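You operate a simulated robot arm through the tools that you are given. There is no shell and no other tool.

You are at the controls of a simulated robot arm. One attempt, no reset.

TASK
Put things in order on the top of the grey box. At the end: the yellow brass collar stands where the orange spindle cap stood; the purple guide block is on the beige tin (marked "PINS"); the orange spindle cap stands where the purple guide block stood; the green cup (marked "OLD") stands where the yellow brass collar stood; whatever was shut is shut again. Leave all else as you found it, and nothing knocked over.
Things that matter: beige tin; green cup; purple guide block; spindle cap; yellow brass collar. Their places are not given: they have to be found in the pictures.

The check looks at the end state, three seconds after you hand in, the way a careful person would. Anything else that was tipped, shoved, dropped, spilled or broken makes it a failure. Lids that push on must go on centred and level and be pressed home; caps that screw on are set level and turned clockwise until they are tight.

THE ROBOT
A 6-joint arm with a two-finger gripper, fixed in place. Base frame: the origin is at the foot of the arm, x ahead of it, y to its left, z up; the work surface is at about z = 0. Readings come in m, rad, newtons and seconds.
With the tool pointing down near the work surface it reaches from about 0.24 to 0.62 m from the base axis. Its first joint turns from -1.152 to 1.152 rad. Payload 1.37 kg.
Tool frame: the origin (TCP) lies between the finger pads and is the grasp point; the fingertips stand 0.022 m ahead of it; z points along the fingers, y is the line along which they close. The gripper opens to 0.092 m; its body begins 0.065 m behind the TCP.
Orientation is told as [roll, pitch, yaw] about the base's x, y, z axes, in that order, counted from this pose: with the fingers straight down and closing along the base's y, the tool's x points along the base's -x, its y along +y and its z along -z.

THE INTERFACE
- The arm moves only by the tool arm_command. Its argument "motion" is a list of rows, each a list of 6 numbers: the shift along the base's x, y, z in m, then the turn, a rotation vector about the base's x, y, z in rad. In form: [[dx, dy, dz, wx, wy, wz], ...]. A call has 1 to 20 rows; each row is the pose to reach, as a shift and turn from the pose commanded when the call began. "hand" is the closure, from 0 (fully open) to 1 (shut), set as the call begins (left out, the last holds). Each row takes 0.2 s and may step no farther than 0.05 m and 0.15 rad from the row before; otherwise, or with a gripper value out of range, the whole call is refused. A pose out of reach is approached as far as the arm can. The call stops where the force on the tool passes 40 N (or 10 N more than at its start, if that is more) or the arm is blocked; 0.2 s more then pass. Each finger travels about 0.0599 m/s and halts on what it meets, pressing with about 22 N; the grip force reading is that of the motor and also rises with nothing between the fingers. The clock runs only during rows and for 0.2 s after the last one: add rows that repeat a pose to give the fingers time. The reply holds the time, the measured pose of the TCP, the force on the tool along the base axes, the opening and the grip force, in the units named above and with some noise, with the torque about the TCP (base axes, N m) and any sound that the robot's microphone picked up, and new pictures: "views" is both (left out), scene, wrist or none.
- Cameras (640 x 400 px; columns grow to the right, rows downward): "scene" is fixed at [0.0465, -0.4391, 0.5872]; the picture's right is [0.67, -0.74, 0.00], its down [-0.39, -0.36, -0.85] and it looks along [0.63, 0.57, -0.53] (base axes); focal length 331 px, centre (320, 200). "wrist" rides on the gripper at [0.071, 0.019, -0.102] in the tool frame; the picture's right is [-0.26, 0.97, 0.00], its down [-0.75, -0.20, -0.63] and it looks along [-0.60, -0.16, 0.78] (tool axes); focal length 280 px, centre (320, 200).
- measure_at(camera, pixels): for up to 12 pixels [column, row] of the newest picture of that camera ("zoom" is the newest enlarged one), the place [x, y, z] in the base frame of the surface seen there, good to about 0.002 m. No time passes.
- close_up(camera, box): a new picture of the part [left, top, right, bottom] of that camera's present view, enlarged. No time passes.
- job_done(): hands the job in; it is judged then, once.

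Open the gripper and draw the arm clear of the work before you hand the job in, unless the task says otherwise.

The tools are called as a command line: name --pt "numbers of a row" for each row, then --argument value for the rest, lists and objects as JSON in quotes. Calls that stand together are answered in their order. arm_command: Moves the arm, as the interface text tells. Its arguments: {"type":"object","properties":{"motion":{"type":"array","items":{"type":"array","items":{"type":"number"}}},"hand":{"type":"number"},"views":{"type":"string","enum":["both","scene","wrist","none"]}},"required":["motion"]} The other tools are called the same way: measure_at (camera, pixels) gives the place of the surface under pixels of a picture; close_up (camera, box) takes an enlarged picture of a part of a camera's view; job_done () hands the job in.

At the start:

```text
time_s: 0.0
tool_pos: [0.3439, 0.046, 0.3256]
tcp_rot: [0.001, 0.0, 0.0]
contact_force: [0.0, -0.1, 0.1]
ft_torque: [-0.01, -0.02, 0.01]
width: 0.092
grip_force: 0.0
```

scene: 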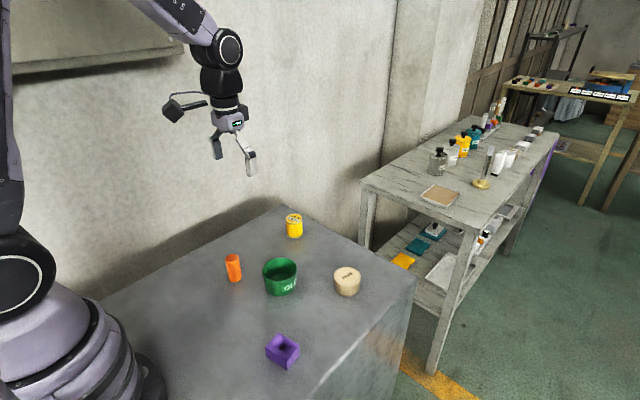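
wrist: 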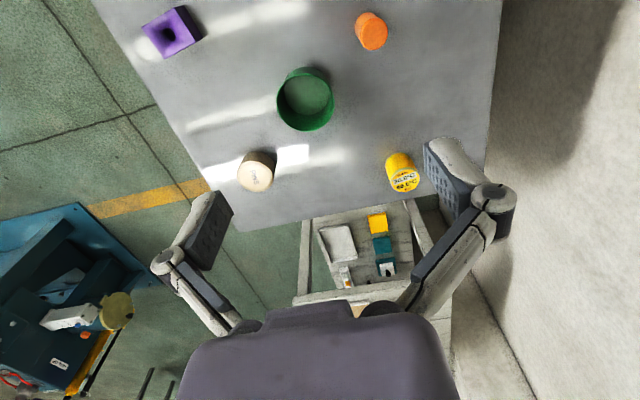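

The scene picture shows the yellow collar at about (294,226), the orange cap at (233,267), the green cup at (280,277), the beige tin at (347,282) and the purple block at (283,351). I take close-ups of each to learn their shapes.

close_up --camera "scene" --box '[210, 200, 370, 300]'

close_up --camera "scene" --box '[240, 320, 320, 370]'

close_up --camera "wrist" --box '[130, 0, 450, 200]'

```text
4.00 times, centred on (290, 250) of scene
```

zoom: 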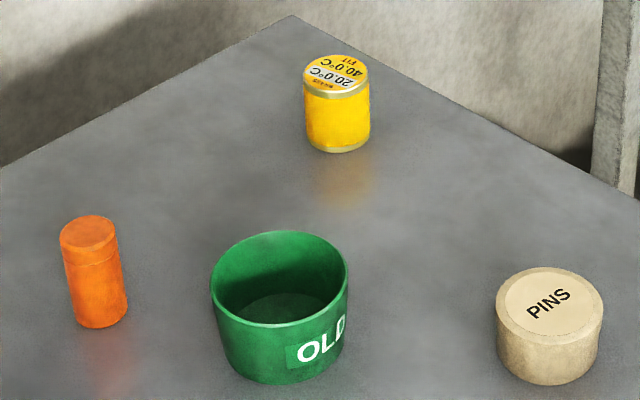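

```text
8.00 times, centred on (280, 345) of scene
```

zoom: 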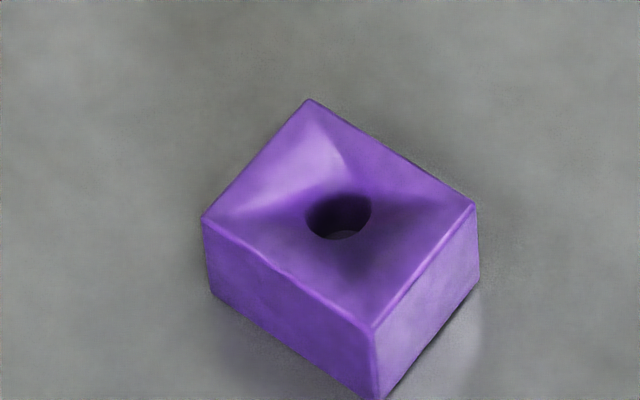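

```text
2.00 times, centred on (290, 100) of wrist
```

zoom: 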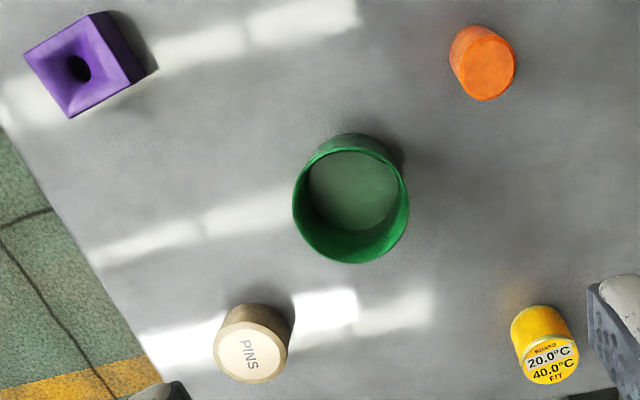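

The collar carries a label ("20.0°C / 40.0°C / FIT"), and the orange cap has a seam line near its top. I zoom in on each one to see whether any can open or come apart.

close_up --camera "scene" --box '[274, 205, 314, 245]'

close_up --camera "scene" --box '[214, 247, 254, 287]'

close_up --camera "scene" --box '[325, 260, 373, 300]'

close_up --camera "scene" --box '[250, 250, 314, 300]'

close_up --camera "wrist" --box '[370, 140, 434, 200]'

close_up --camera "wrist" --box '[260, 55, 350, 140]'

```text
10.00 times, centred on (294, 225) of scene
```

zoom: 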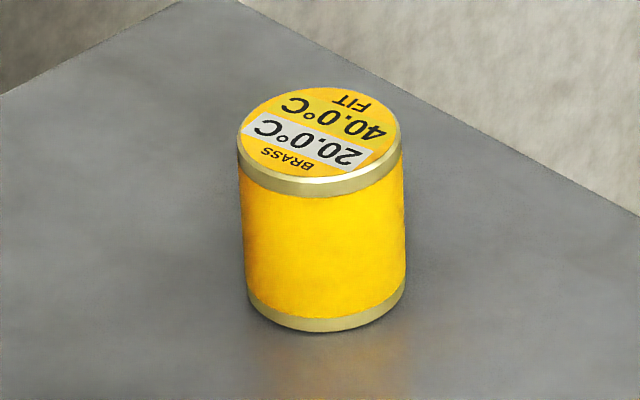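

```text
10.00 times, centred on (234, 267) of scene
```

zoom: 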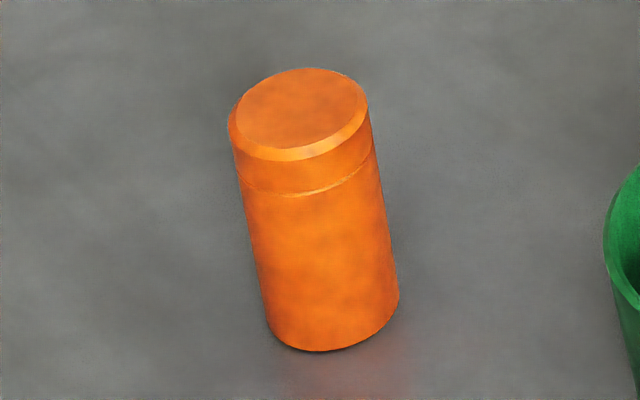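

```text
10.00 times, centred on (349, 280) of scene
```

zoom: 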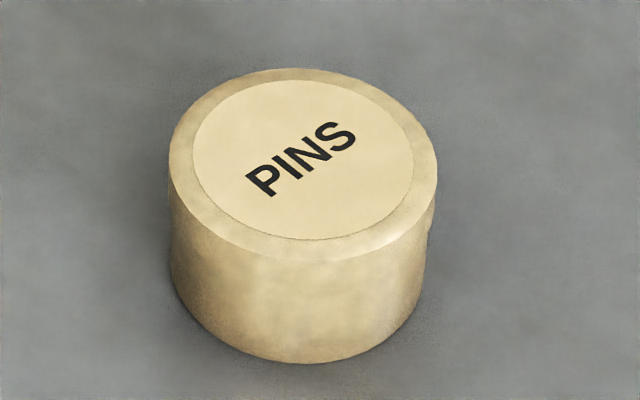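

```text
8.00 times, centred on (282, 275) of scene
```

zoom: 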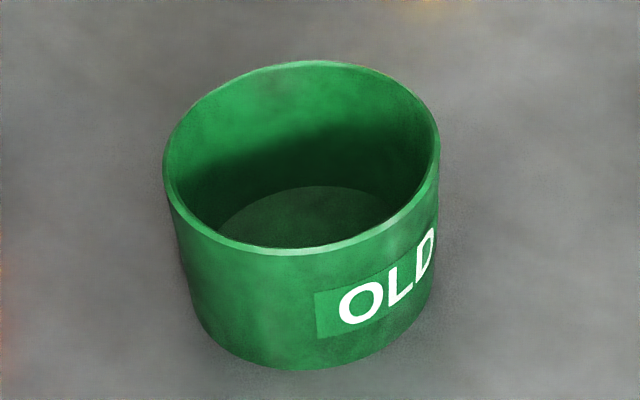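

```text
6.67 times, centred on (402, 170) of wrist
```

zoom: 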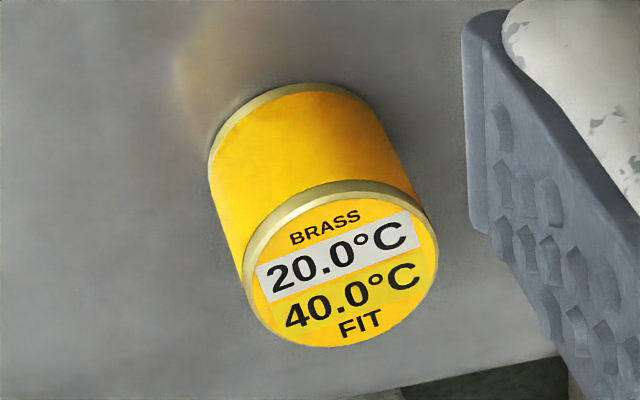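

```text
4.71 times, centred on (305, 98) of wrist
```

zoom: 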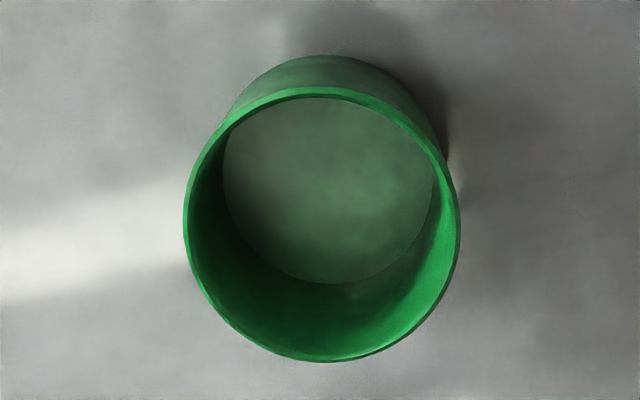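

None shows a clear opening mechanism, though the orange piece has a seam at zoom (310,185) and the cup looks empty. I measure points on each object from the scene picture, and the cup rim from the newest zoom.

measure_at --camera "zoom" --pixels '[[187, 220], [456, 215], [320, 93], [325, 358], [227, 130], [432, 320], [320, 200], [230, 310], [435, 140]]'

measure_at --camera "scene" --pixels '[[294, 218], [287, 218], [301, 218], [294, 214], [294, 222], [294, 230], [233, 258], [229, 258], [237, 258], [233, 272], [240, 277], [260, 210]]'

measure_at --camera "scene" --pixels '[[278, 333], [298, 346], [266, 347], [286, 360], [298, 355], [287, 369], [266, 356], [347, 274], [336, 274], [358, 274], [347, 268], [347, 280]]'

```text
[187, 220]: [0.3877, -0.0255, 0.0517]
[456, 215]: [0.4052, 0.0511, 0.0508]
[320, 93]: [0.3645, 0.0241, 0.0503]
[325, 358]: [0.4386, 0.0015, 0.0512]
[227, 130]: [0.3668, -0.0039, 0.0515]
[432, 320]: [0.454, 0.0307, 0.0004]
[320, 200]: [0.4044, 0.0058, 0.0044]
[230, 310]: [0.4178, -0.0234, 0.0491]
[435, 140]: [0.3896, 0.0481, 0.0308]
```

```text
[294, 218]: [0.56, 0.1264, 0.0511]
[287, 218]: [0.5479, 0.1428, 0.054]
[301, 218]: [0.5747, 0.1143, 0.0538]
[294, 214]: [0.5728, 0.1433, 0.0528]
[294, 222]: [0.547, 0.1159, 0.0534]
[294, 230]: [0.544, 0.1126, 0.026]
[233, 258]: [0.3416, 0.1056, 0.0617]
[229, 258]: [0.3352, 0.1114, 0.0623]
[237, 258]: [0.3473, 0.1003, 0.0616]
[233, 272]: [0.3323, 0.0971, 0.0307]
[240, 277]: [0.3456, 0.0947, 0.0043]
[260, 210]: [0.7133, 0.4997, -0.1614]
```

```text
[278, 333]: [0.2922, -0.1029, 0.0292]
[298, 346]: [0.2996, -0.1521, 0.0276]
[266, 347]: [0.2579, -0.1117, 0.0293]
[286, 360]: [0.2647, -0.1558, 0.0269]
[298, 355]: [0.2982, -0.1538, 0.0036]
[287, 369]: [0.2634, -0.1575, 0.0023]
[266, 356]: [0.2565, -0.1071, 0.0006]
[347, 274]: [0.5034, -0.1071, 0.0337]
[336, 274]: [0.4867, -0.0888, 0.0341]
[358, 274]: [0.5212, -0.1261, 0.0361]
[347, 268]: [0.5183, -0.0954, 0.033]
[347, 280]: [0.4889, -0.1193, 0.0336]
```

The cup is about 0.078 m wide at the rim and centred near (0.399, 0.013). The collar is near (0.56, 0.129), the cap near (0.341, 0.106), the block near (0.279, -0.131) and the tin near (0.504, -0.107). I now check the table edges and the wall around the collar's place, since the wider cup has to stand there.

measure_at --camera "scene" --pixels '[[286, 210], [310, 224], [330, 234], [360, 251], [400, 272], [260, 221], [220, 240], [200, 190], [260, 180], [330, 180], [180, 258], [345, 215]]'

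measure_at --camera "wrist" --pixels '[[495, 20], [490, 80], [480, 150], [520, 60], [600, 100], [400, 215], [300, 222], [240, 228], [520, 250], [560, 200], [402, 182], [402, 165]]'

close_up --camera "scene" --box '[260, 195, 340, 245]'

```text
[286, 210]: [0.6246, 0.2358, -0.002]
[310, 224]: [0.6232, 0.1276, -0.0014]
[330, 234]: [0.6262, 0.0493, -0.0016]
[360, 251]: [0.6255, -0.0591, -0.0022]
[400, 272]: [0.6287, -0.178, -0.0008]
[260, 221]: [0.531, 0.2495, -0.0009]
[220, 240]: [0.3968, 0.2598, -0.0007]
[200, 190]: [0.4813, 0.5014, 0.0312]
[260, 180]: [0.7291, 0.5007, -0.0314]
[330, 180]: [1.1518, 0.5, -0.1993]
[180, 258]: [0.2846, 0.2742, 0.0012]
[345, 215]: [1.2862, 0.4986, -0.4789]
```

```text
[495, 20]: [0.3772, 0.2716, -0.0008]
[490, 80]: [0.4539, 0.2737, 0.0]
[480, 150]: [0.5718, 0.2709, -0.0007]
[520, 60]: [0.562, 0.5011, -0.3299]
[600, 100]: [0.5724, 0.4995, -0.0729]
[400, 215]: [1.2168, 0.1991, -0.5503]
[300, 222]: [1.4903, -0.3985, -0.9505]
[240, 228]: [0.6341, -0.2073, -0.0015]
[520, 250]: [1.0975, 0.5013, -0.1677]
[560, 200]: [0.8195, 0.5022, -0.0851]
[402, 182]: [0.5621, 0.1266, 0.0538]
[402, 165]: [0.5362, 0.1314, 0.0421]
```

```text
8.00 times, centred on (300, 220) of scene
```

zoom: 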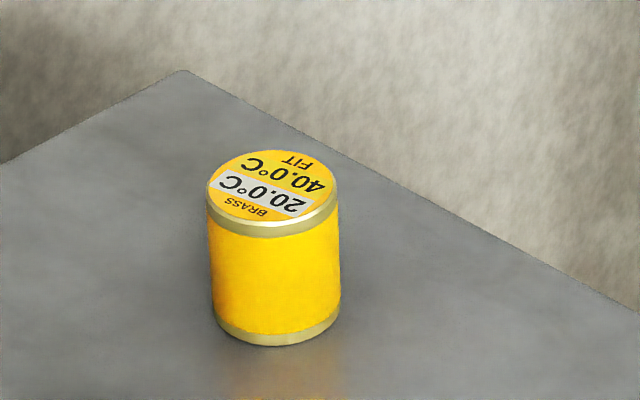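

The box top runs to about x = 0.63 and y = 0.27, and the wall is at y = 0.50, so there is room everywhere. I start with the purple block, moving above it near (0.279, -0.131) with about 0.15 rad of yaw, and look down at it before grasping.

arm_command --pt "-0.009 -0.025 -0.02 0 0 0.02" --pt "-0.018 -0.05 -0.045 0 0 0.04" --pt "-0.028 -0.076 -0.07 0 0 0.06" --pt "-0.037 -0.101 -0.1 0 0 0.08" --pt "-0.046 -0.126 -0.125 0 0 0.1" --pt "-0.056 -0.152 -0.15 0 0 0.12" --pt "-0.065 -0.177 -0.18 0 0 0.15" --pt "-0.065 -0.177 -0.18 0 0 0.15" --hand 0 --views "both"

```text
time_s: 1.8
tool_pos: [0.2835, -0.1345, 0.1437]
tcp_rot: [0.0, 0.0, 0.148]
contact_force: [0.6, 0.6, -0.8]
ft_torque: [0.01, 0.01, -0.01]
width: 0.0919
grip_force: 0.1
```

scene: 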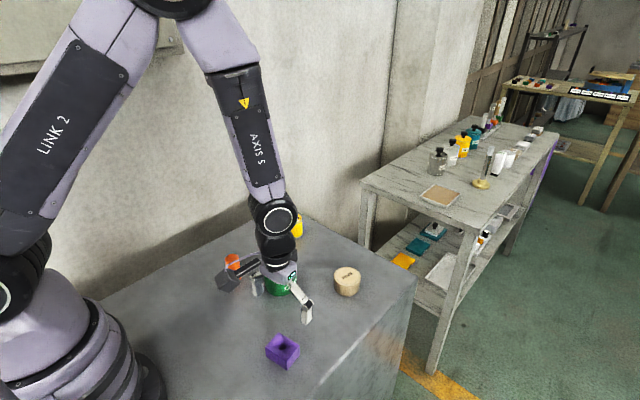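
wrist: 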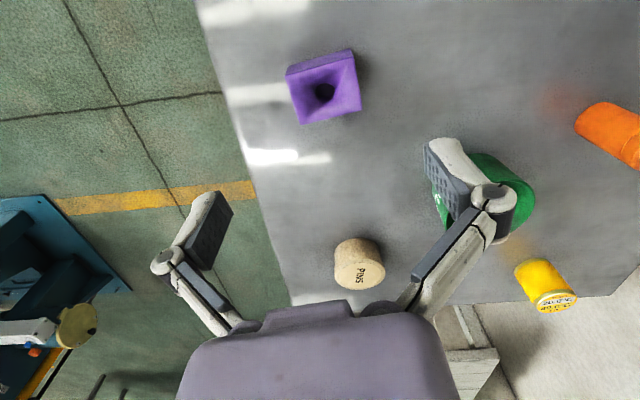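

The wrist view shows the block at (325,85) in line with the fingers, and the reading is (0.2835, -0.1345), slightly off the target. I zoom in on the block to measure its corners and its hole.

close_up --camera "wrist" --box '[270, 35, 382, 135]'

```text
4.00 times, centred on (326, 85) of wrist
```

zoom: 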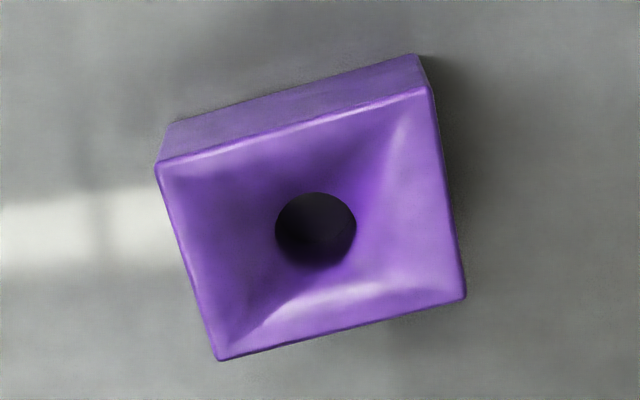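

The block's top corners sit at zoom (160,163), (430,90), (464,297) and (220,358), with the hole at (315,230). I measure just inside the corners and edges to get its centre and yaw.

measure_at --camera "zoom" --pixels '[[165, 168], [426, 95], [459, 293], [223, 353], [295, 131], [340, 326], [190, 260], [443, 190], [315, 230], [315, 215], [170, 130], [414, 62]]'

```text
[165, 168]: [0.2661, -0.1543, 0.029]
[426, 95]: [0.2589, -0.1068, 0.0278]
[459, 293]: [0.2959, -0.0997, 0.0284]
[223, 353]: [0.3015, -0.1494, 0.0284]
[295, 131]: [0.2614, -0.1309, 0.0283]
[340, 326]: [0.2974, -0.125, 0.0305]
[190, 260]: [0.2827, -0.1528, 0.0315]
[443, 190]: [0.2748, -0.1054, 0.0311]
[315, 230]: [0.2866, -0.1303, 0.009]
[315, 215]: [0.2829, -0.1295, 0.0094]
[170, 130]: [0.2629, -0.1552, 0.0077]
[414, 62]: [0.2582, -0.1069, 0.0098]
```

The block's centre is about (0.280, -0.129), with yaw near 0.147 rad and its top at z 0.029. I correct sideways, come down to z of about 0.08, and check how closely the arm tracks.

arm_command --pt "-0.0035 0.0055 0 0 0 0" --pt "-0.0035 0.0055 -0.03 0 0 0" --pt "-0.0035 0.0055 -0.06 0 0 0" --pt "-0.0035 0.0055 -0.06 0 0 0" --hand 0 --views "wrist"

```text
time_s: 2.8
tool_pos: [0.2783, -0.1256, 0.0831]
tcp_rot: [0.0, -0.001, 0.15]
contact_force: [-0.1, 0.1, 1.0]
ft_torque: [0.03, 0.0, 0.01]
width: 0.092
grip_force: 0.0
```

wrist: 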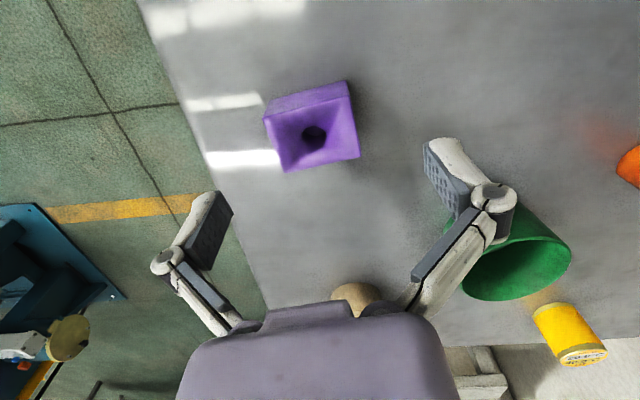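

The arm now reads (0.2783, -0.1256, 0.083), and the block at wrist (312,128) lies between the open fingers. I nudge it to (0.280, -0.129) and lower it so the fingertips stop a few mm above the table.

arm_command --pt "0.002 -0.0035 -0.01 0 0 0" --pt "0.002 -0.0035 -0.03 0 0 0" --pt "0.002 -0.0035 -0.045 0 0 0" --pt "0.002 -0.0035 -0.054 0 0 0" --pt "0.002 -0.0035 -0.054 0 0 0" --hand 0 --views "both"

```text
time_s: 4.0
tool_pos: [0.2782, -0.1296, 0.0303]
tcp_rot: [0.0, 0.0, 0.15]
contact_force: [-0.1, -0.5, 0.1]
ft_torque: [0.0, 0.0, 0.03]
width: 0.0918
grip_force: 0.0
```

scene: 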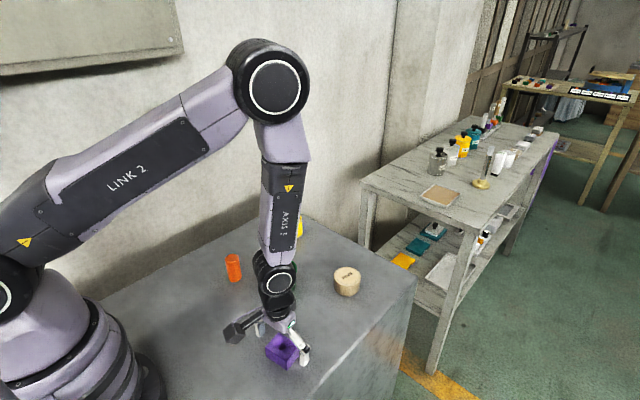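
wrist: 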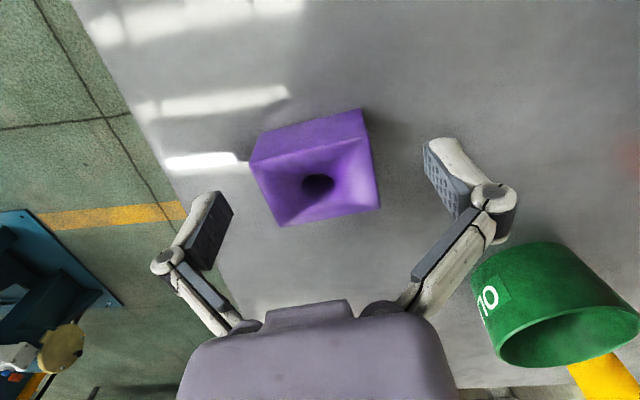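

The readings (0.278, -0.1296, 0.030) match the command, and the block's hole at wrist (318,183) is right at the grasp point. I lower 5 mm more and then close on the block.

arm_command --pt "0.001 0 -0.005 0 0 0" --pt "0.001 0 -0.005 0 0 0" --hand 0 --views "none"

arm_command --pt "0 0 0 0 0 0" --pt "0 0 0 0 0 0" --pt "0 0 0 0 0 0" --pt "0 0 0 0 0 0" --hand 1 --views "both"

```text
time_s: 4.6
tool_pos: [0.2796, -0.1298, 0.0254]
tcp_rot: [0.002, 0.001, 0.151]
contact_force: [-0.3, -0.7, -0.3]
ft_torque: [-0.01, 0.0, 0.01]
width: 0.0919
grip_force: 0.1
```

```text
time_s: 5.6
tool_pos: [0.2804, -0.1299, 0.0257]
tcp_rot: [0.001, -0.002, 0.15]
contact_force: [-1.1, -0.2, 7.5]
ft_torque: [0.05, 0.04, -0.01]
width: 0.0517
grip_force: 22.1
```

scene: 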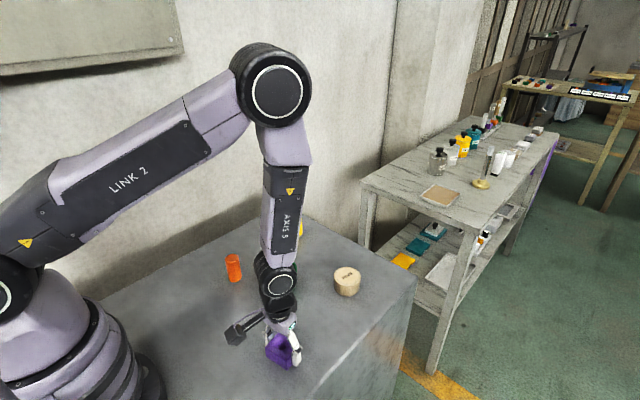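
wrist: 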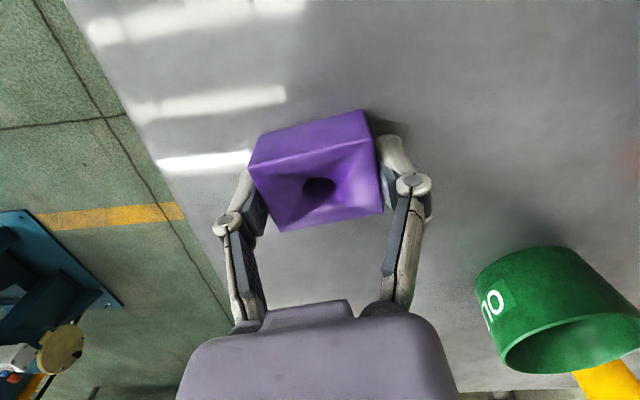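

The block is held with width 0.0517 and grip 22 N. The force of 7.5 N upward suggests light contact with the table. I lift a little, straight up, and check.

arm_command --pt "0 0 0.01 0 0 0" --pt "0 0 0.03 0 0 0" --pt "0 0 0.06 0 0 0" --pt "0 0 0.09 0 0 0" --pt "0 0 0.1 0 0 0" --pt "0 0 0.1 0 0 0" --hand 1 --views "both"

```text
time_s: 7.0
tool_pos: [0.2802, -0.1295, 0.1264]
tcp_rot: [0.0, -0.001, 0.15]
contact_force: [-0.2, 0.5, 0.0]
ft_torque: [0.01, 0.0, 0.01]
width: 0.0
grip_force: 22.4
```

scene: 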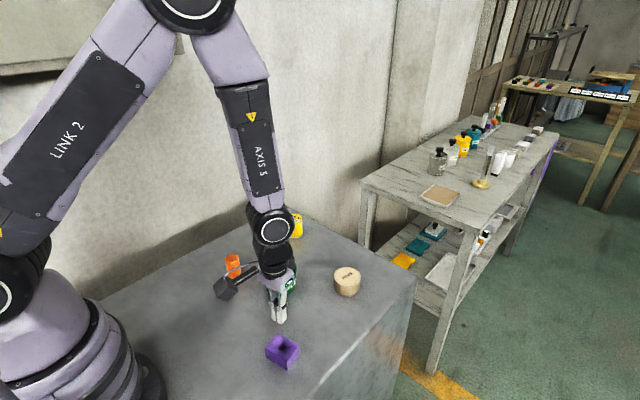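
wrist: 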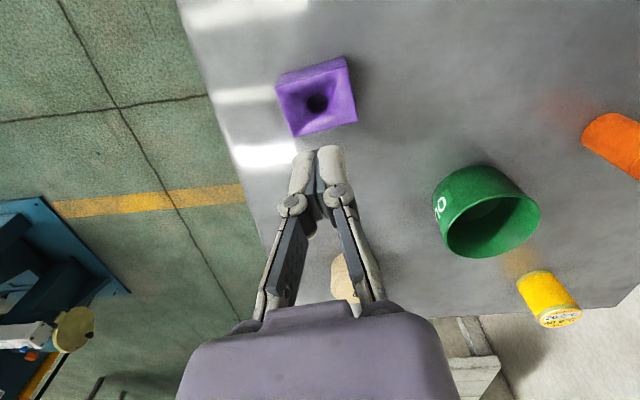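

The block slipped out: width is 0.0 and it still stands on the table at wrist (317,95). Before trying again I look closely at its sides and position to see why.

close_up --camera "scene" --box '[260, 325, 308, 375]'

close_up --camera "wrist" --box '[266, 45, 370, 145]'

```text
8.00 times, centred on (284, 350) of scene
```

zoom: 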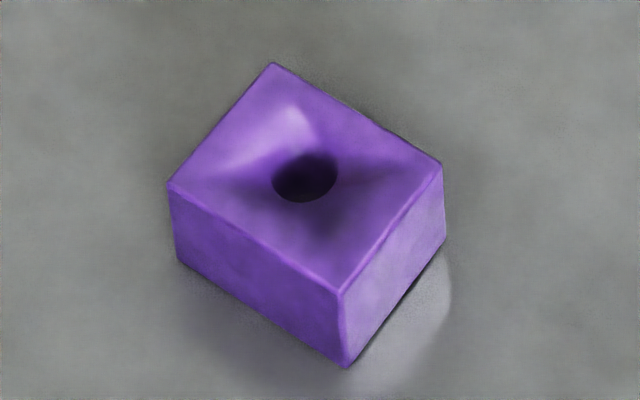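

```text
4.00 times, centred on (318, 95) of wrist
```

zoom: 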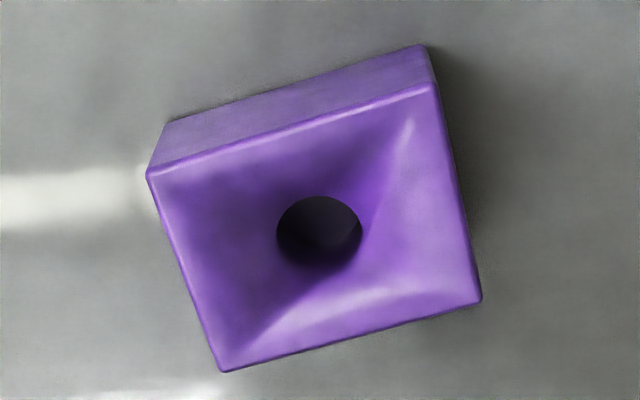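

The block's sides look vertical, with no visible taper, and it has not tipped. I measure its corners again, then retry with very small lift steps while watching the force.

measure_at --camera "zoom" --pixels '[[155, 178], [428, 93], [473, 293], [226, 362], [290, 135], [350, 328], [187, 270], [453, 195], [320, 230], [320, 245], [168, 128], [418, 52]]'

arm_command --pt "0 0 0 0 0 0" --pt "0 0 0 0 0 0" --pt "0 0 0 0 0 0" --pt "0 0 0 0 0 0" --pt "0 0 0 0 0 0" --hand 0 --views "none"

```text
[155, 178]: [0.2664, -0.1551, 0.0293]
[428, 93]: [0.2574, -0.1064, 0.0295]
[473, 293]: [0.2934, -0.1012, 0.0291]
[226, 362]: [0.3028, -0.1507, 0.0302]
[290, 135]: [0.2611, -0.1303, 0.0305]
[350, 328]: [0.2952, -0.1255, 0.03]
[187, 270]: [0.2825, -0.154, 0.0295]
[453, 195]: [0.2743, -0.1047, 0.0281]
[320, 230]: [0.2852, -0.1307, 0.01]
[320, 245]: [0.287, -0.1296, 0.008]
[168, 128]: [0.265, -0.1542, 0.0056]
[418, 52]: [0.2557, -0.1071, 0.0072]
```

```text
time_s: 8.2
tool_pos: [0.2811, -0.129, 0.1254]
tcp_rot: [0.0, 0.0, 0.15]
contact_force: [-0.1, 0.2, -0.8]
ft_torque: [-0.02, -0.02, 0.0]
width: 0.0919
grip_force: 0.1
```

The block has not moved: its centre is still about (0.280, -0.128). I go back down to z of about 0.028, keeping the fingertips clear of the table, and close again.

arm_command --pt "0 0 -0.04 0 0 0" --pt "0 0 -0.075 0 0 0" --pt "0 0 -0.09 0 0 0" --pt "0 0 -0.097 0 0 0" --pt "0 0 -0.097 0 0 0" --hand 0 --views "none"

arm_command --pt "0 0 0 0 0 0" --pt "0 0 0 0 0 0" --pt "0 0 0 0 0 0" --pt "0 0 0 0 0 0" --pt "0 0 0 0 0 0" --hand 1 --views "wrist"

```text
time_s: 9.4
tool_pos: [0.2801, -0.1301, 0.0317]
tcp_rot: [0.001, 0.0, 0.149]
contact_force: [0.3, -0.1, -0.1]
ft_torque: [-0.01, -0.01, -0.01]
width: 0.0922
grip_force: 0.0
```

```text
time_s: 10.6
tool_pos: [0.2805, -0.1302, 0.031]
tcp_rot: [0.0, -0.001, 0.15]
contact_force: [-0.2, 1.6, 9.2]
ft_torque: [0.05, 0.0, 0.04]
width: 0.0519
grip_force: 21.1
```

wrist: 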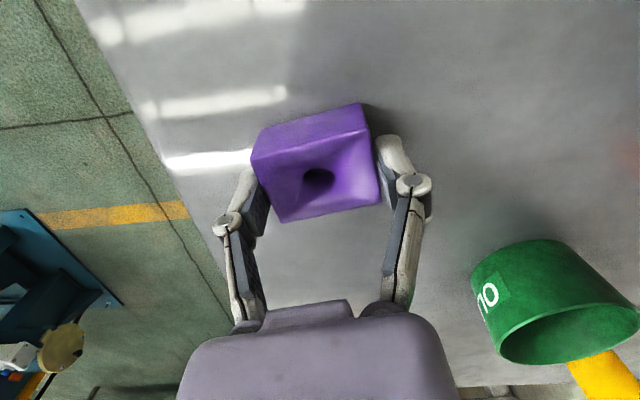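

The grip is again 0.0519 wide, and the upward force of 9 N appears even with the tips about 9 mm above the table, so it comes through the block. I lift in 2 mm steps to see how the force and width respond.

arm_command --pt "0 0 0.002 0 0 0" --pt "0 0 0.002 0 0 0" --hand 1 --views "none"

arm_command --pt "0 0 0.002 0 0 0" --pt "0 0 0.002 0 0 0" --hand 1 --views "wrist"

```text
time_s: 11.2
tool_pos: [0.2803, -0.129, 0.0308]
tcp_rot: [0.001, 0.001, 0.152]
contact_force: [-0.1, -0.2, 0.7]
ft_torque: [0.0, -0.05, 0.01]
width: 0.0516
grip_force: 21.9
```

```text
time_s: 11.8
tool_pos: [0.2795, -0.128, 0.0328]
tcp_rot: [0.001, 0.0, 0.151]
contact_force: [-0.2, -0.6, -1.8]
ft_torque: [0.03, 0.03, 0.0]
width: 0.0521
grip_force: 21.9
```

wrist: 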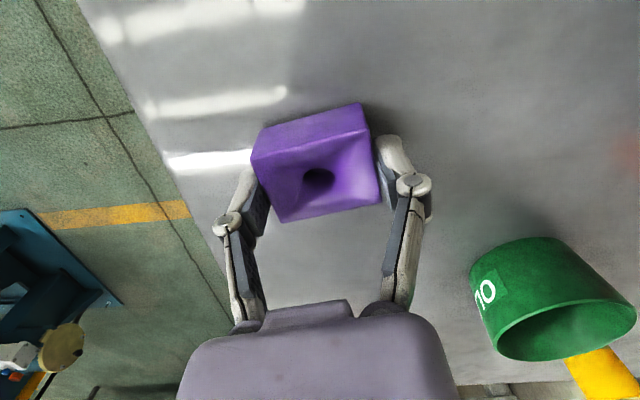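

The force went to about -1.8 N and the block stays put between the fingers (hole at (318,178) in both pictures), so it is coming up with the hand this time. I keep lifting slowly and check.

arm_command --pt "0 0 0.002 0 0 0" --pt "0 0 0.004 0 0 0" --pt "0 0 0.006 0 0 0" --pt "0 0 0.008 0 0 0" --pt "0 0 0.01 0 0 0" --pt "0 0 0.01 0 0 0" --hand 1 --views "both"

```text
time_s: 13.2
tool_pos: [0.2794, -0.1307, 0.0421]
tcp_rot: [0.001, -0.001, 0.149]
contact_force: [-0.2, 0.7, -1.4]
ft_torque: [0.01, 0.01, 0.01]
width: 0.052
grip_force: 21.7
```

scene: 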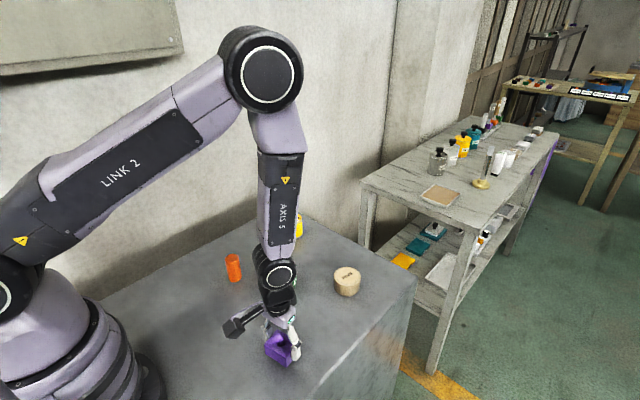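
wrist: 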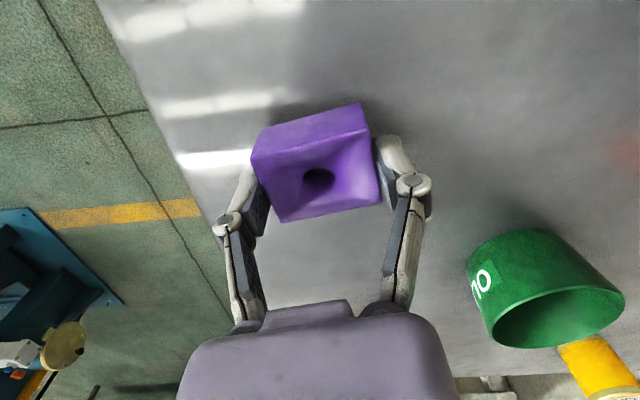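

The block is lifted about 10 mm clear and held (width 0.052, weight about 1.5 N). I raise it gently, with small ramped steps, to a carrying height of about z = 0.10.

arm_command --pt "0 0 0.002 0 0 0" --pt "0 0 0.005 0 0 0" --pt "0 0 0.009 0 0 0" --pt "0 0 0.014 0 0 0" --pt "0 0 0.02 0 0 0" --pt "0 0 0.026 0 0 0" --pt "0 0 0.032 0 0 0" --pt "0 0 0.038 0 0 0" --pt "0 0 0.044 0 0 0" --pt "0 0 0.05 0 0 0" --pt "0 0 0.055 0 0 0" --pt "0 0 0.059 0 0 0" --pt "0 0 0.061 0 0 0" --pt "0 0 0.062 0 0 0" --pt "0 0 0.062 0 0 0" --hand 1 --views "both"

```text
time_s: 16.4
tool_pos: [0.2794, -0.1285, 0.105]
tcp_rot: [0.0, 0.0, 0.15]
contact_force: [-0.4, -0.9, -1.8]
ft_torque: [-0.01, -0.01, 0.0]
width: 0.0515
grip_force: 22.2
```

scene: 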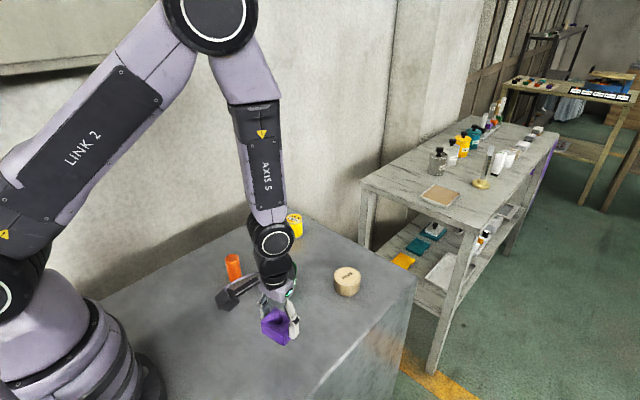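
wrist: 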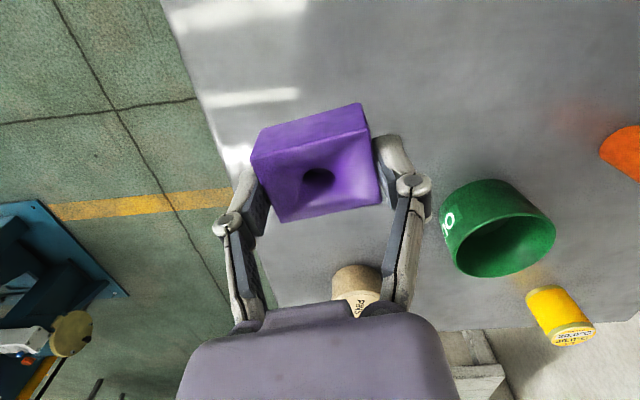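

The block is well held at z = 0.105. I measure the block's corners in the wrist view, and zoom on the tin in the scene to fix its centre and top height.

measure_at --camera "wrist" --pixels '[[254, 162], [366, 132], [377, 203], [282, 219], [310, 148], [330, 210], [372, 165], [268, 190]]'

close_up --camera "scene" --box '[325, 260, 373, 300]'

```text
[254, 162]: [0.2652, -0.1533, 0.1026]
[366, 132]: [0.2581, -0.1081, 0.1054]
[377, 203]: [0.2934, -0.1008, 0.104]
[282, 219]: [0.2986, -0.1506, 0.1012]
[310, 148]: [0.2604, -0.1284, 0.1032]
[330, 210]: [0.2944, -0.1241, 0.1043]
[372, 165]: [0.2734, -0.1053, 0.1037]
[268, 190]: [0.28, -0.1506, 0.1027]
```

```text
10.00 times, centred on (349, 280) of scene
```

zoom: 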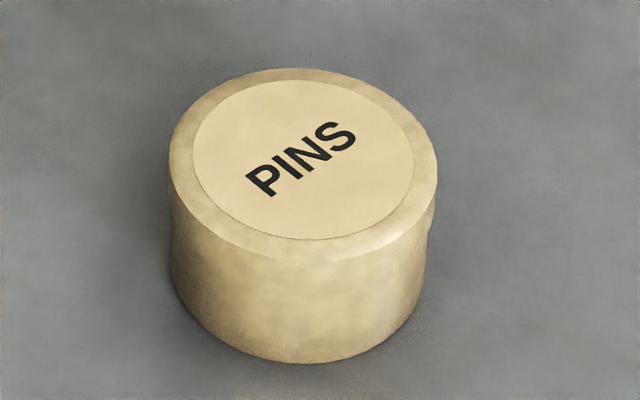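

The block's centre is within 1 mm of the grasp point, and its top is about 0.002 m below it. I measure the tin's rim in the zoom.

measure_at --camera "zoom" --pixels '[[175, 165], [432, 170], [303, 74], [303, 258], [215, 100], [395, 105], [210, 225], [400, 230], [303, 160], [250, 130], [360, 190], [303, 350]]'

```text
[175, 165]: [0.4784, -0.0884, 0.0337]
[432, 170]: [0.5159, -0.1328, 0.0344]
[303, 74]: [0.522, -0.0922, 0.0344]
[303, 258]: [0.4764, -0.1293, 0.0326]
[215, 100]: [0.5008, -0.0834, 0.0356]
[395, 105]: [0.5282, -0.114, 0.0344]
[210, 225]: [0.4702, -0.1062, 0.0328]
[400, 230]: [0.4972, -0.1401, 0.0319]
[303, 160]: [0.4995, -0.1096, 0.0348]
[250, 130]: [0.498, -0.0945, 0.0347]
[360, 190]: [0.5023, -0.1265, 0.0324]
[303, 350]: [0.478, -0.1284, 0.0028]
```

The tin's centre comes out at (0.499, -0.111) with its top at z of about 0.034. I carry the block there slowly at z = 0.105, well above the cup and the tin.

arm_command --pt "0.003 0.0002 0 0 0 0" --pt "0.009 0.0007 0 0 0 0" --pt "0.018 0.0015 0 0 0 0" --pt "0.03 0.0025 0 0 0 0" --pt "0.0445 0.0036 0 0 0 0" --pt "0.059 0.0048 0 0 0 0" --pt "0.0735 0.006 0 0 0 0" --pt "0.088 0.0072 0 0 0 0" --pt "0.1025 0.0084 0 0 0 0" --pt "0.117 0.0096 0 0 0 0" --pt "0.1315 0.0108 0 0 0 0" --pt "0.146 0.012 0 0 0 0" --pt "0.1605 0.0132 0 0 0 0" --pt "0.175 0.0144 0 0 0 0" --pt "0.1895 0.0155 0 0 0 0" --pt "0.2015 0.0165 0 0 0 0" --pt "0.2105 0.0173 0 0 0 0" --pt "0.2165 0.0178 0 0 0 0" --pt "0.2195 0.018 0 0 0 0" --pt "0.2195 0.018 0 0 0 0" --hand 1 --views "both"

```text
time_s: 20.6
tool_pos: [0.4997, -0.1117, 0.1058]
tcp_rot: [0.0, 0.0, 0.15]
contact_force: [-0.4, -0.3, -2.4]
ft_torque: [0.01, 0.0, 0.0]
width: 0.0517
grip_force: 21.7
```

scene: 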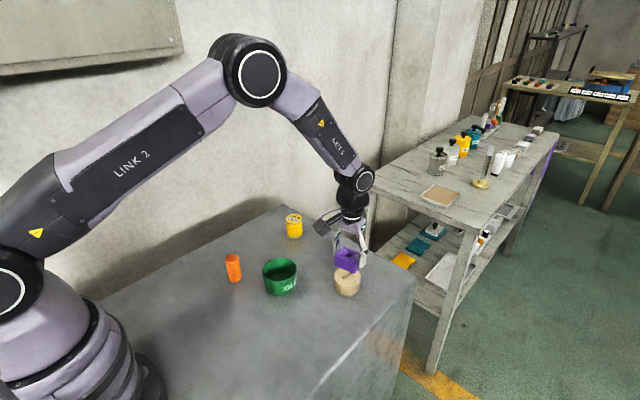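
wrist: 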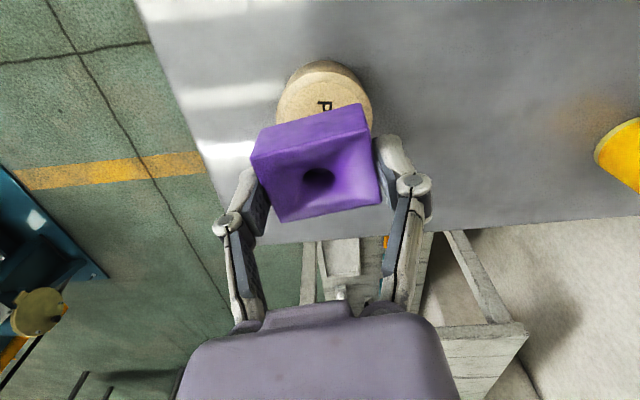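

The block hangs above the tin at (0.4997, -0.1117), and the tin's rim shows evenly behind it at wrist (325,90). I lower gently to just above contact, expected near z = 0.065.

arm_command --pt "0 0 -0.003 0 0 0" --pt "0 0 -0.008 0 0 0" --pt "0 0 -0.014 0 0 0" --pt "0 0 -0.02 0 0 0" --pt "0 0 -0.026 0 0 0" --pt "0 0 -0.031 0 0 0" --pt "0 0 -0.034 0 0 0" --pt "0 0 -0.036 0 0 0" --pt "0 0 -0.036 0 0 0" --hand 1 --views "both"

```text
time_s: 22.6
tool_pos: [0.4987, -0.1116, 0.0676]
tcp_rot: [0.001, 0.0, 0.15]
contact_force: [0.0, 0.7, -1.4]
ft_torque: [0.0, 0.0, -0.02]
width: 0.0517
grip_force: 22.1
```

scene: 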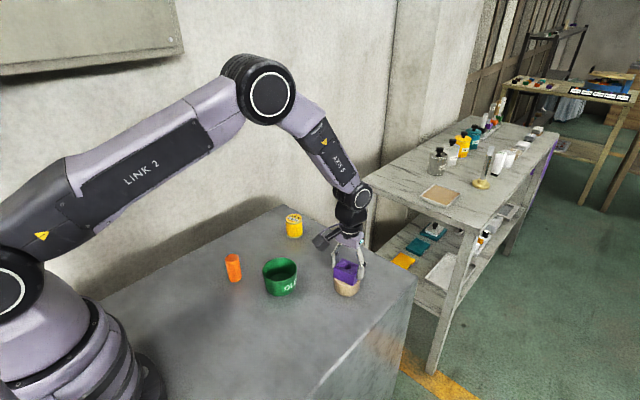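
wrist: 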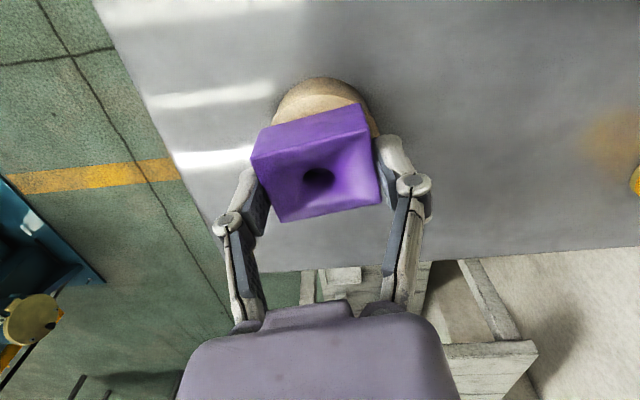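

Still no contact at z = 0.0676. I zoom from the scene to judge the gap and how well the block is centred on the tin.

close_up --camera "scene" --box '[316, 245, 380, 305]'

close_up --camera "wrist" --box '[230, 60, 410, 240]'

```text
6.67 times, centred on (348, 275) of scene
```

zoom: 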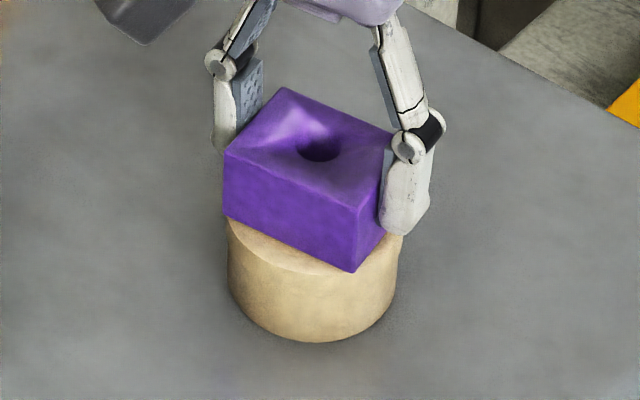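

```text
2.22 times, centred on (320, 150) of wrist
```

zoom: 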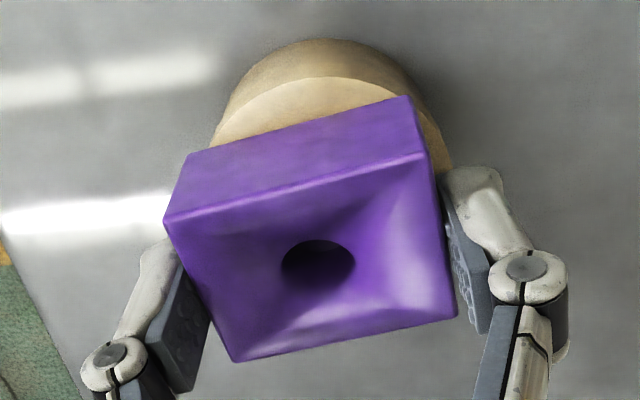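

The block is centred over the tin, with its left and right extents matching the tin's at zoom 228–397, and a small gap remains. I lower in 1 mm steps until the force shows contact.

arm_command --pt "0 0 -0.001 0 0 0" --pt "0 0 -0.002 0 0 0" --pt "0 0 -0.002 0 0 0" --hand 1 --views "none"

arm_command --pt "0 0 -0.001 0 0 0" --pt "0 0 -0.001 0 0 0" --hand 1 --views "none"

```text
time_s: 23.4
tool_pos: [0.4986, -0.1122, 0.0673]
tcp_rot: [0.001, 0.0, 0.152]
contact_force: [-0.5, -2.1, 2.3]
ft_torque: [0.02, 0.1, 0.04]
width: 0.0518
grip_force: 22.4
```

```text
time_s: 24.0
tool_pos: [0.4982, -0.1107, 0.0649]
tcp_rot: [-0.003, -0.003, 0.152]
contact_force: [-2.8, -4.8, 15.0]
ft_torque: [-0.1, -0.05, 0.01]
width: 0.052
grip_force: 21.4
```

Contact has been made, with Fz now at 15 N. I back off 1 mm to relieve the pressure and then open the fingers.

arm_command --pt "0 0 0.0012 0 0 0" --pt "0 0 0.0012 0 0 0" --hand 1 --views "none"

arm_command --pt "0 0 0 0 0 0" --pt "0 0 0 0 0 0" --pt "0 0 0 0 0 0" --pt "0 0 0 0 0 0" --hand 0 --views "both"

```text
time_s: 24.6
tool_pos: [0.4981, -0.11, 0.0659]
tcp_rot: [0.001, 0.0, 0.151]
contact_force: [2.3, 0.8, 3.8]
ft_torque: [0.08, -0.14, -0.01]
width: 0.0518
grip_force: 22.4
```

```text
time_s: 25.6
tool_pos: [0.4984, -0.1112, 0.067]
tcp_rot: [0.001, 0.0, 0.149]
contact_force: [-0.7, 0.6, 0.3]
ft_torque: [-0.02, 0.0, 0.01]
width: 0.092
grip_force: 0.0
```

scene: 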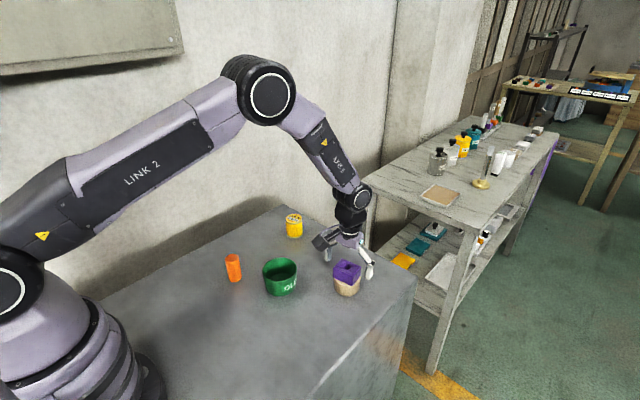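
wrist: 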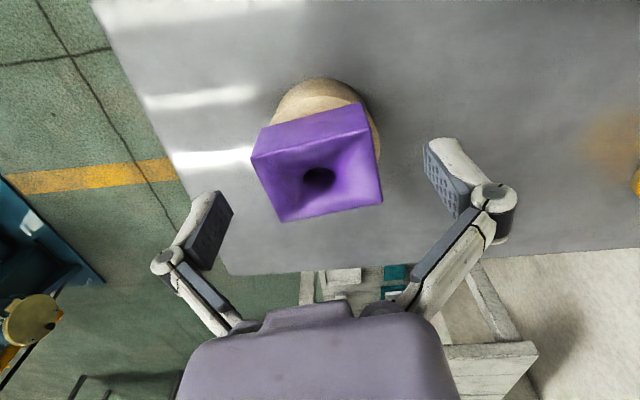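

The block rests on the tin and the fingers are fully open around it. I rise straight up before moving sideways.

arm_command --pt "0 0 0.02 0 0 0" --pt "0 0 0.05 0 0 0" --pt "0 0 0.09 0 0 0" --pt "0 0 0.12 0 0 0" --pt "0 0 0.12 0 0 0" --hand 0 --views "both"

close_up --camera "scene" --box '[316, 245, 380, 305]'

```text
time_s: 26.8
tool_pos: [0.4979, -0.1135, 0.1879]
tcp_rot: [-0.001, -0.001, 0.152]
contact_force: [0.1, 0.4, 0.6]
ft_torque: [0.0, 0.0, 0.01]
width: 0.092
grip_force: 0.1
```

scene: 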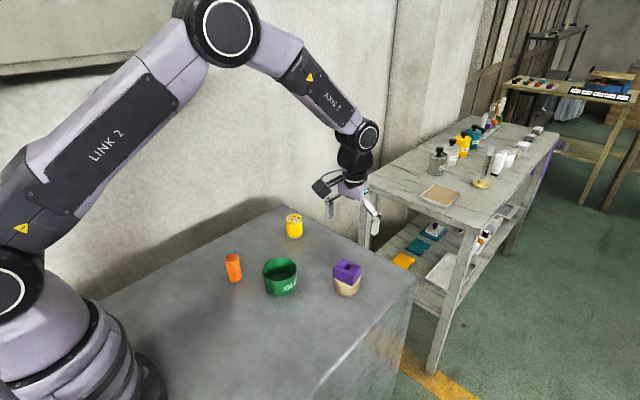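
wrist: 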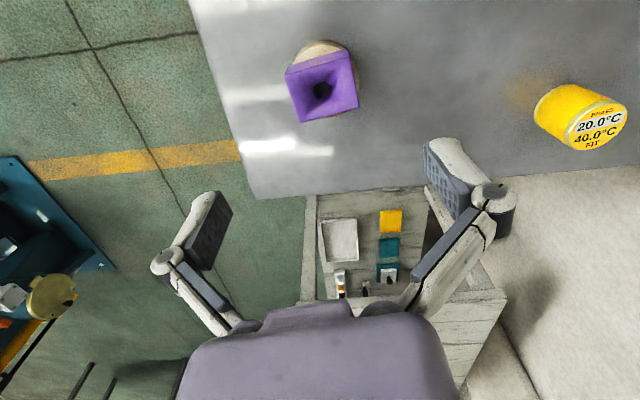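

```text
6.67 times, centred on (348, 275) of scene
```

zoom: 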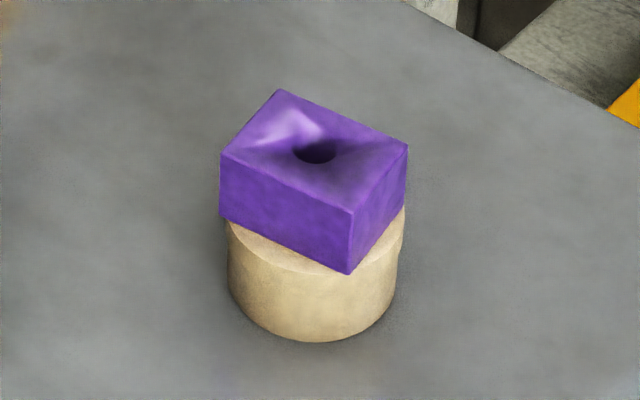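

The block sits flat and centred on the tin. Next comes the orange cap: I travel high to above (0.341, 0.106), turn the yaw back to zero, and look at it from above.

arm_command --pt "-0.01 0.014 0 0 0 -0.01" --pt "-0.03 0.042 0 0 0 -0.03" --pt "-0.053 0.074 0 0 0 -0.05" --pt "-0.076 0.106 0 0 0 -0.07" --pt "-0.099 0.138 -0.01 0 0 -0.09" --pt "-0.122 0.17 -0.02 0 0 -0.11" --pt "-0.143 0.2 -0.025 0 0 -0.13" --pt "-0.157 0.2195 -0.03 0 0 -0.15" --pt "-0.157 0.2195 -0.03 0 0 -0.15" --pt "-0.157 0.2195 -0.03 0 0 -0.15" --hand 0 --views "both"

close_up --camera "wrist" --box '[265, 40, 375, 150]'

```text
time_s: 29.0
tool_pos: [0.34, 0.1085, 0.1585]
tcp_rot: [0.0, 0.001, 0.001]
contact_force: [0.2, 0.1, 0.1]
ft_torque: [0.01, -0.02, 0.01]
width: 0.0917
grip_force: 0.0
```

scene: 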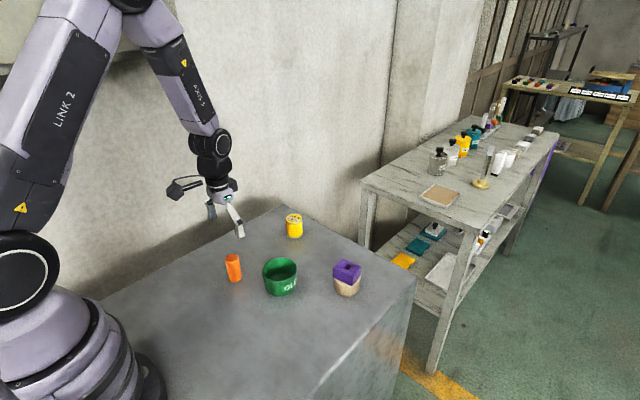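
wrist: 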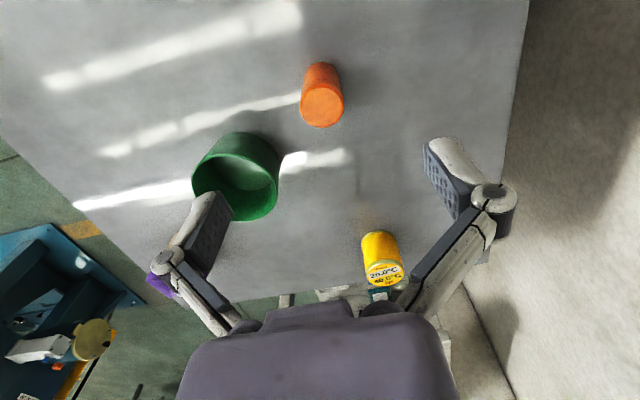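

```text
3.64 times, centred on (320, 95) of wrist
```

zoom: 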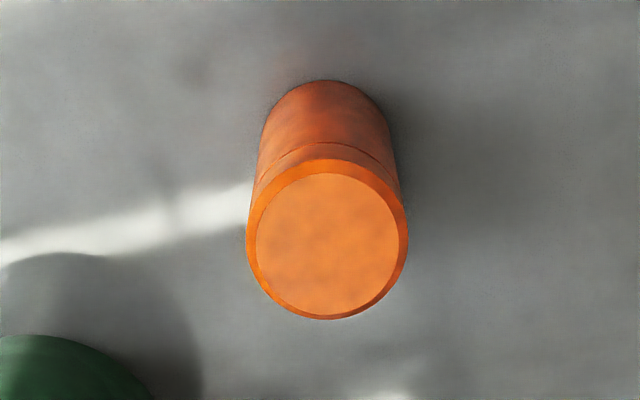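

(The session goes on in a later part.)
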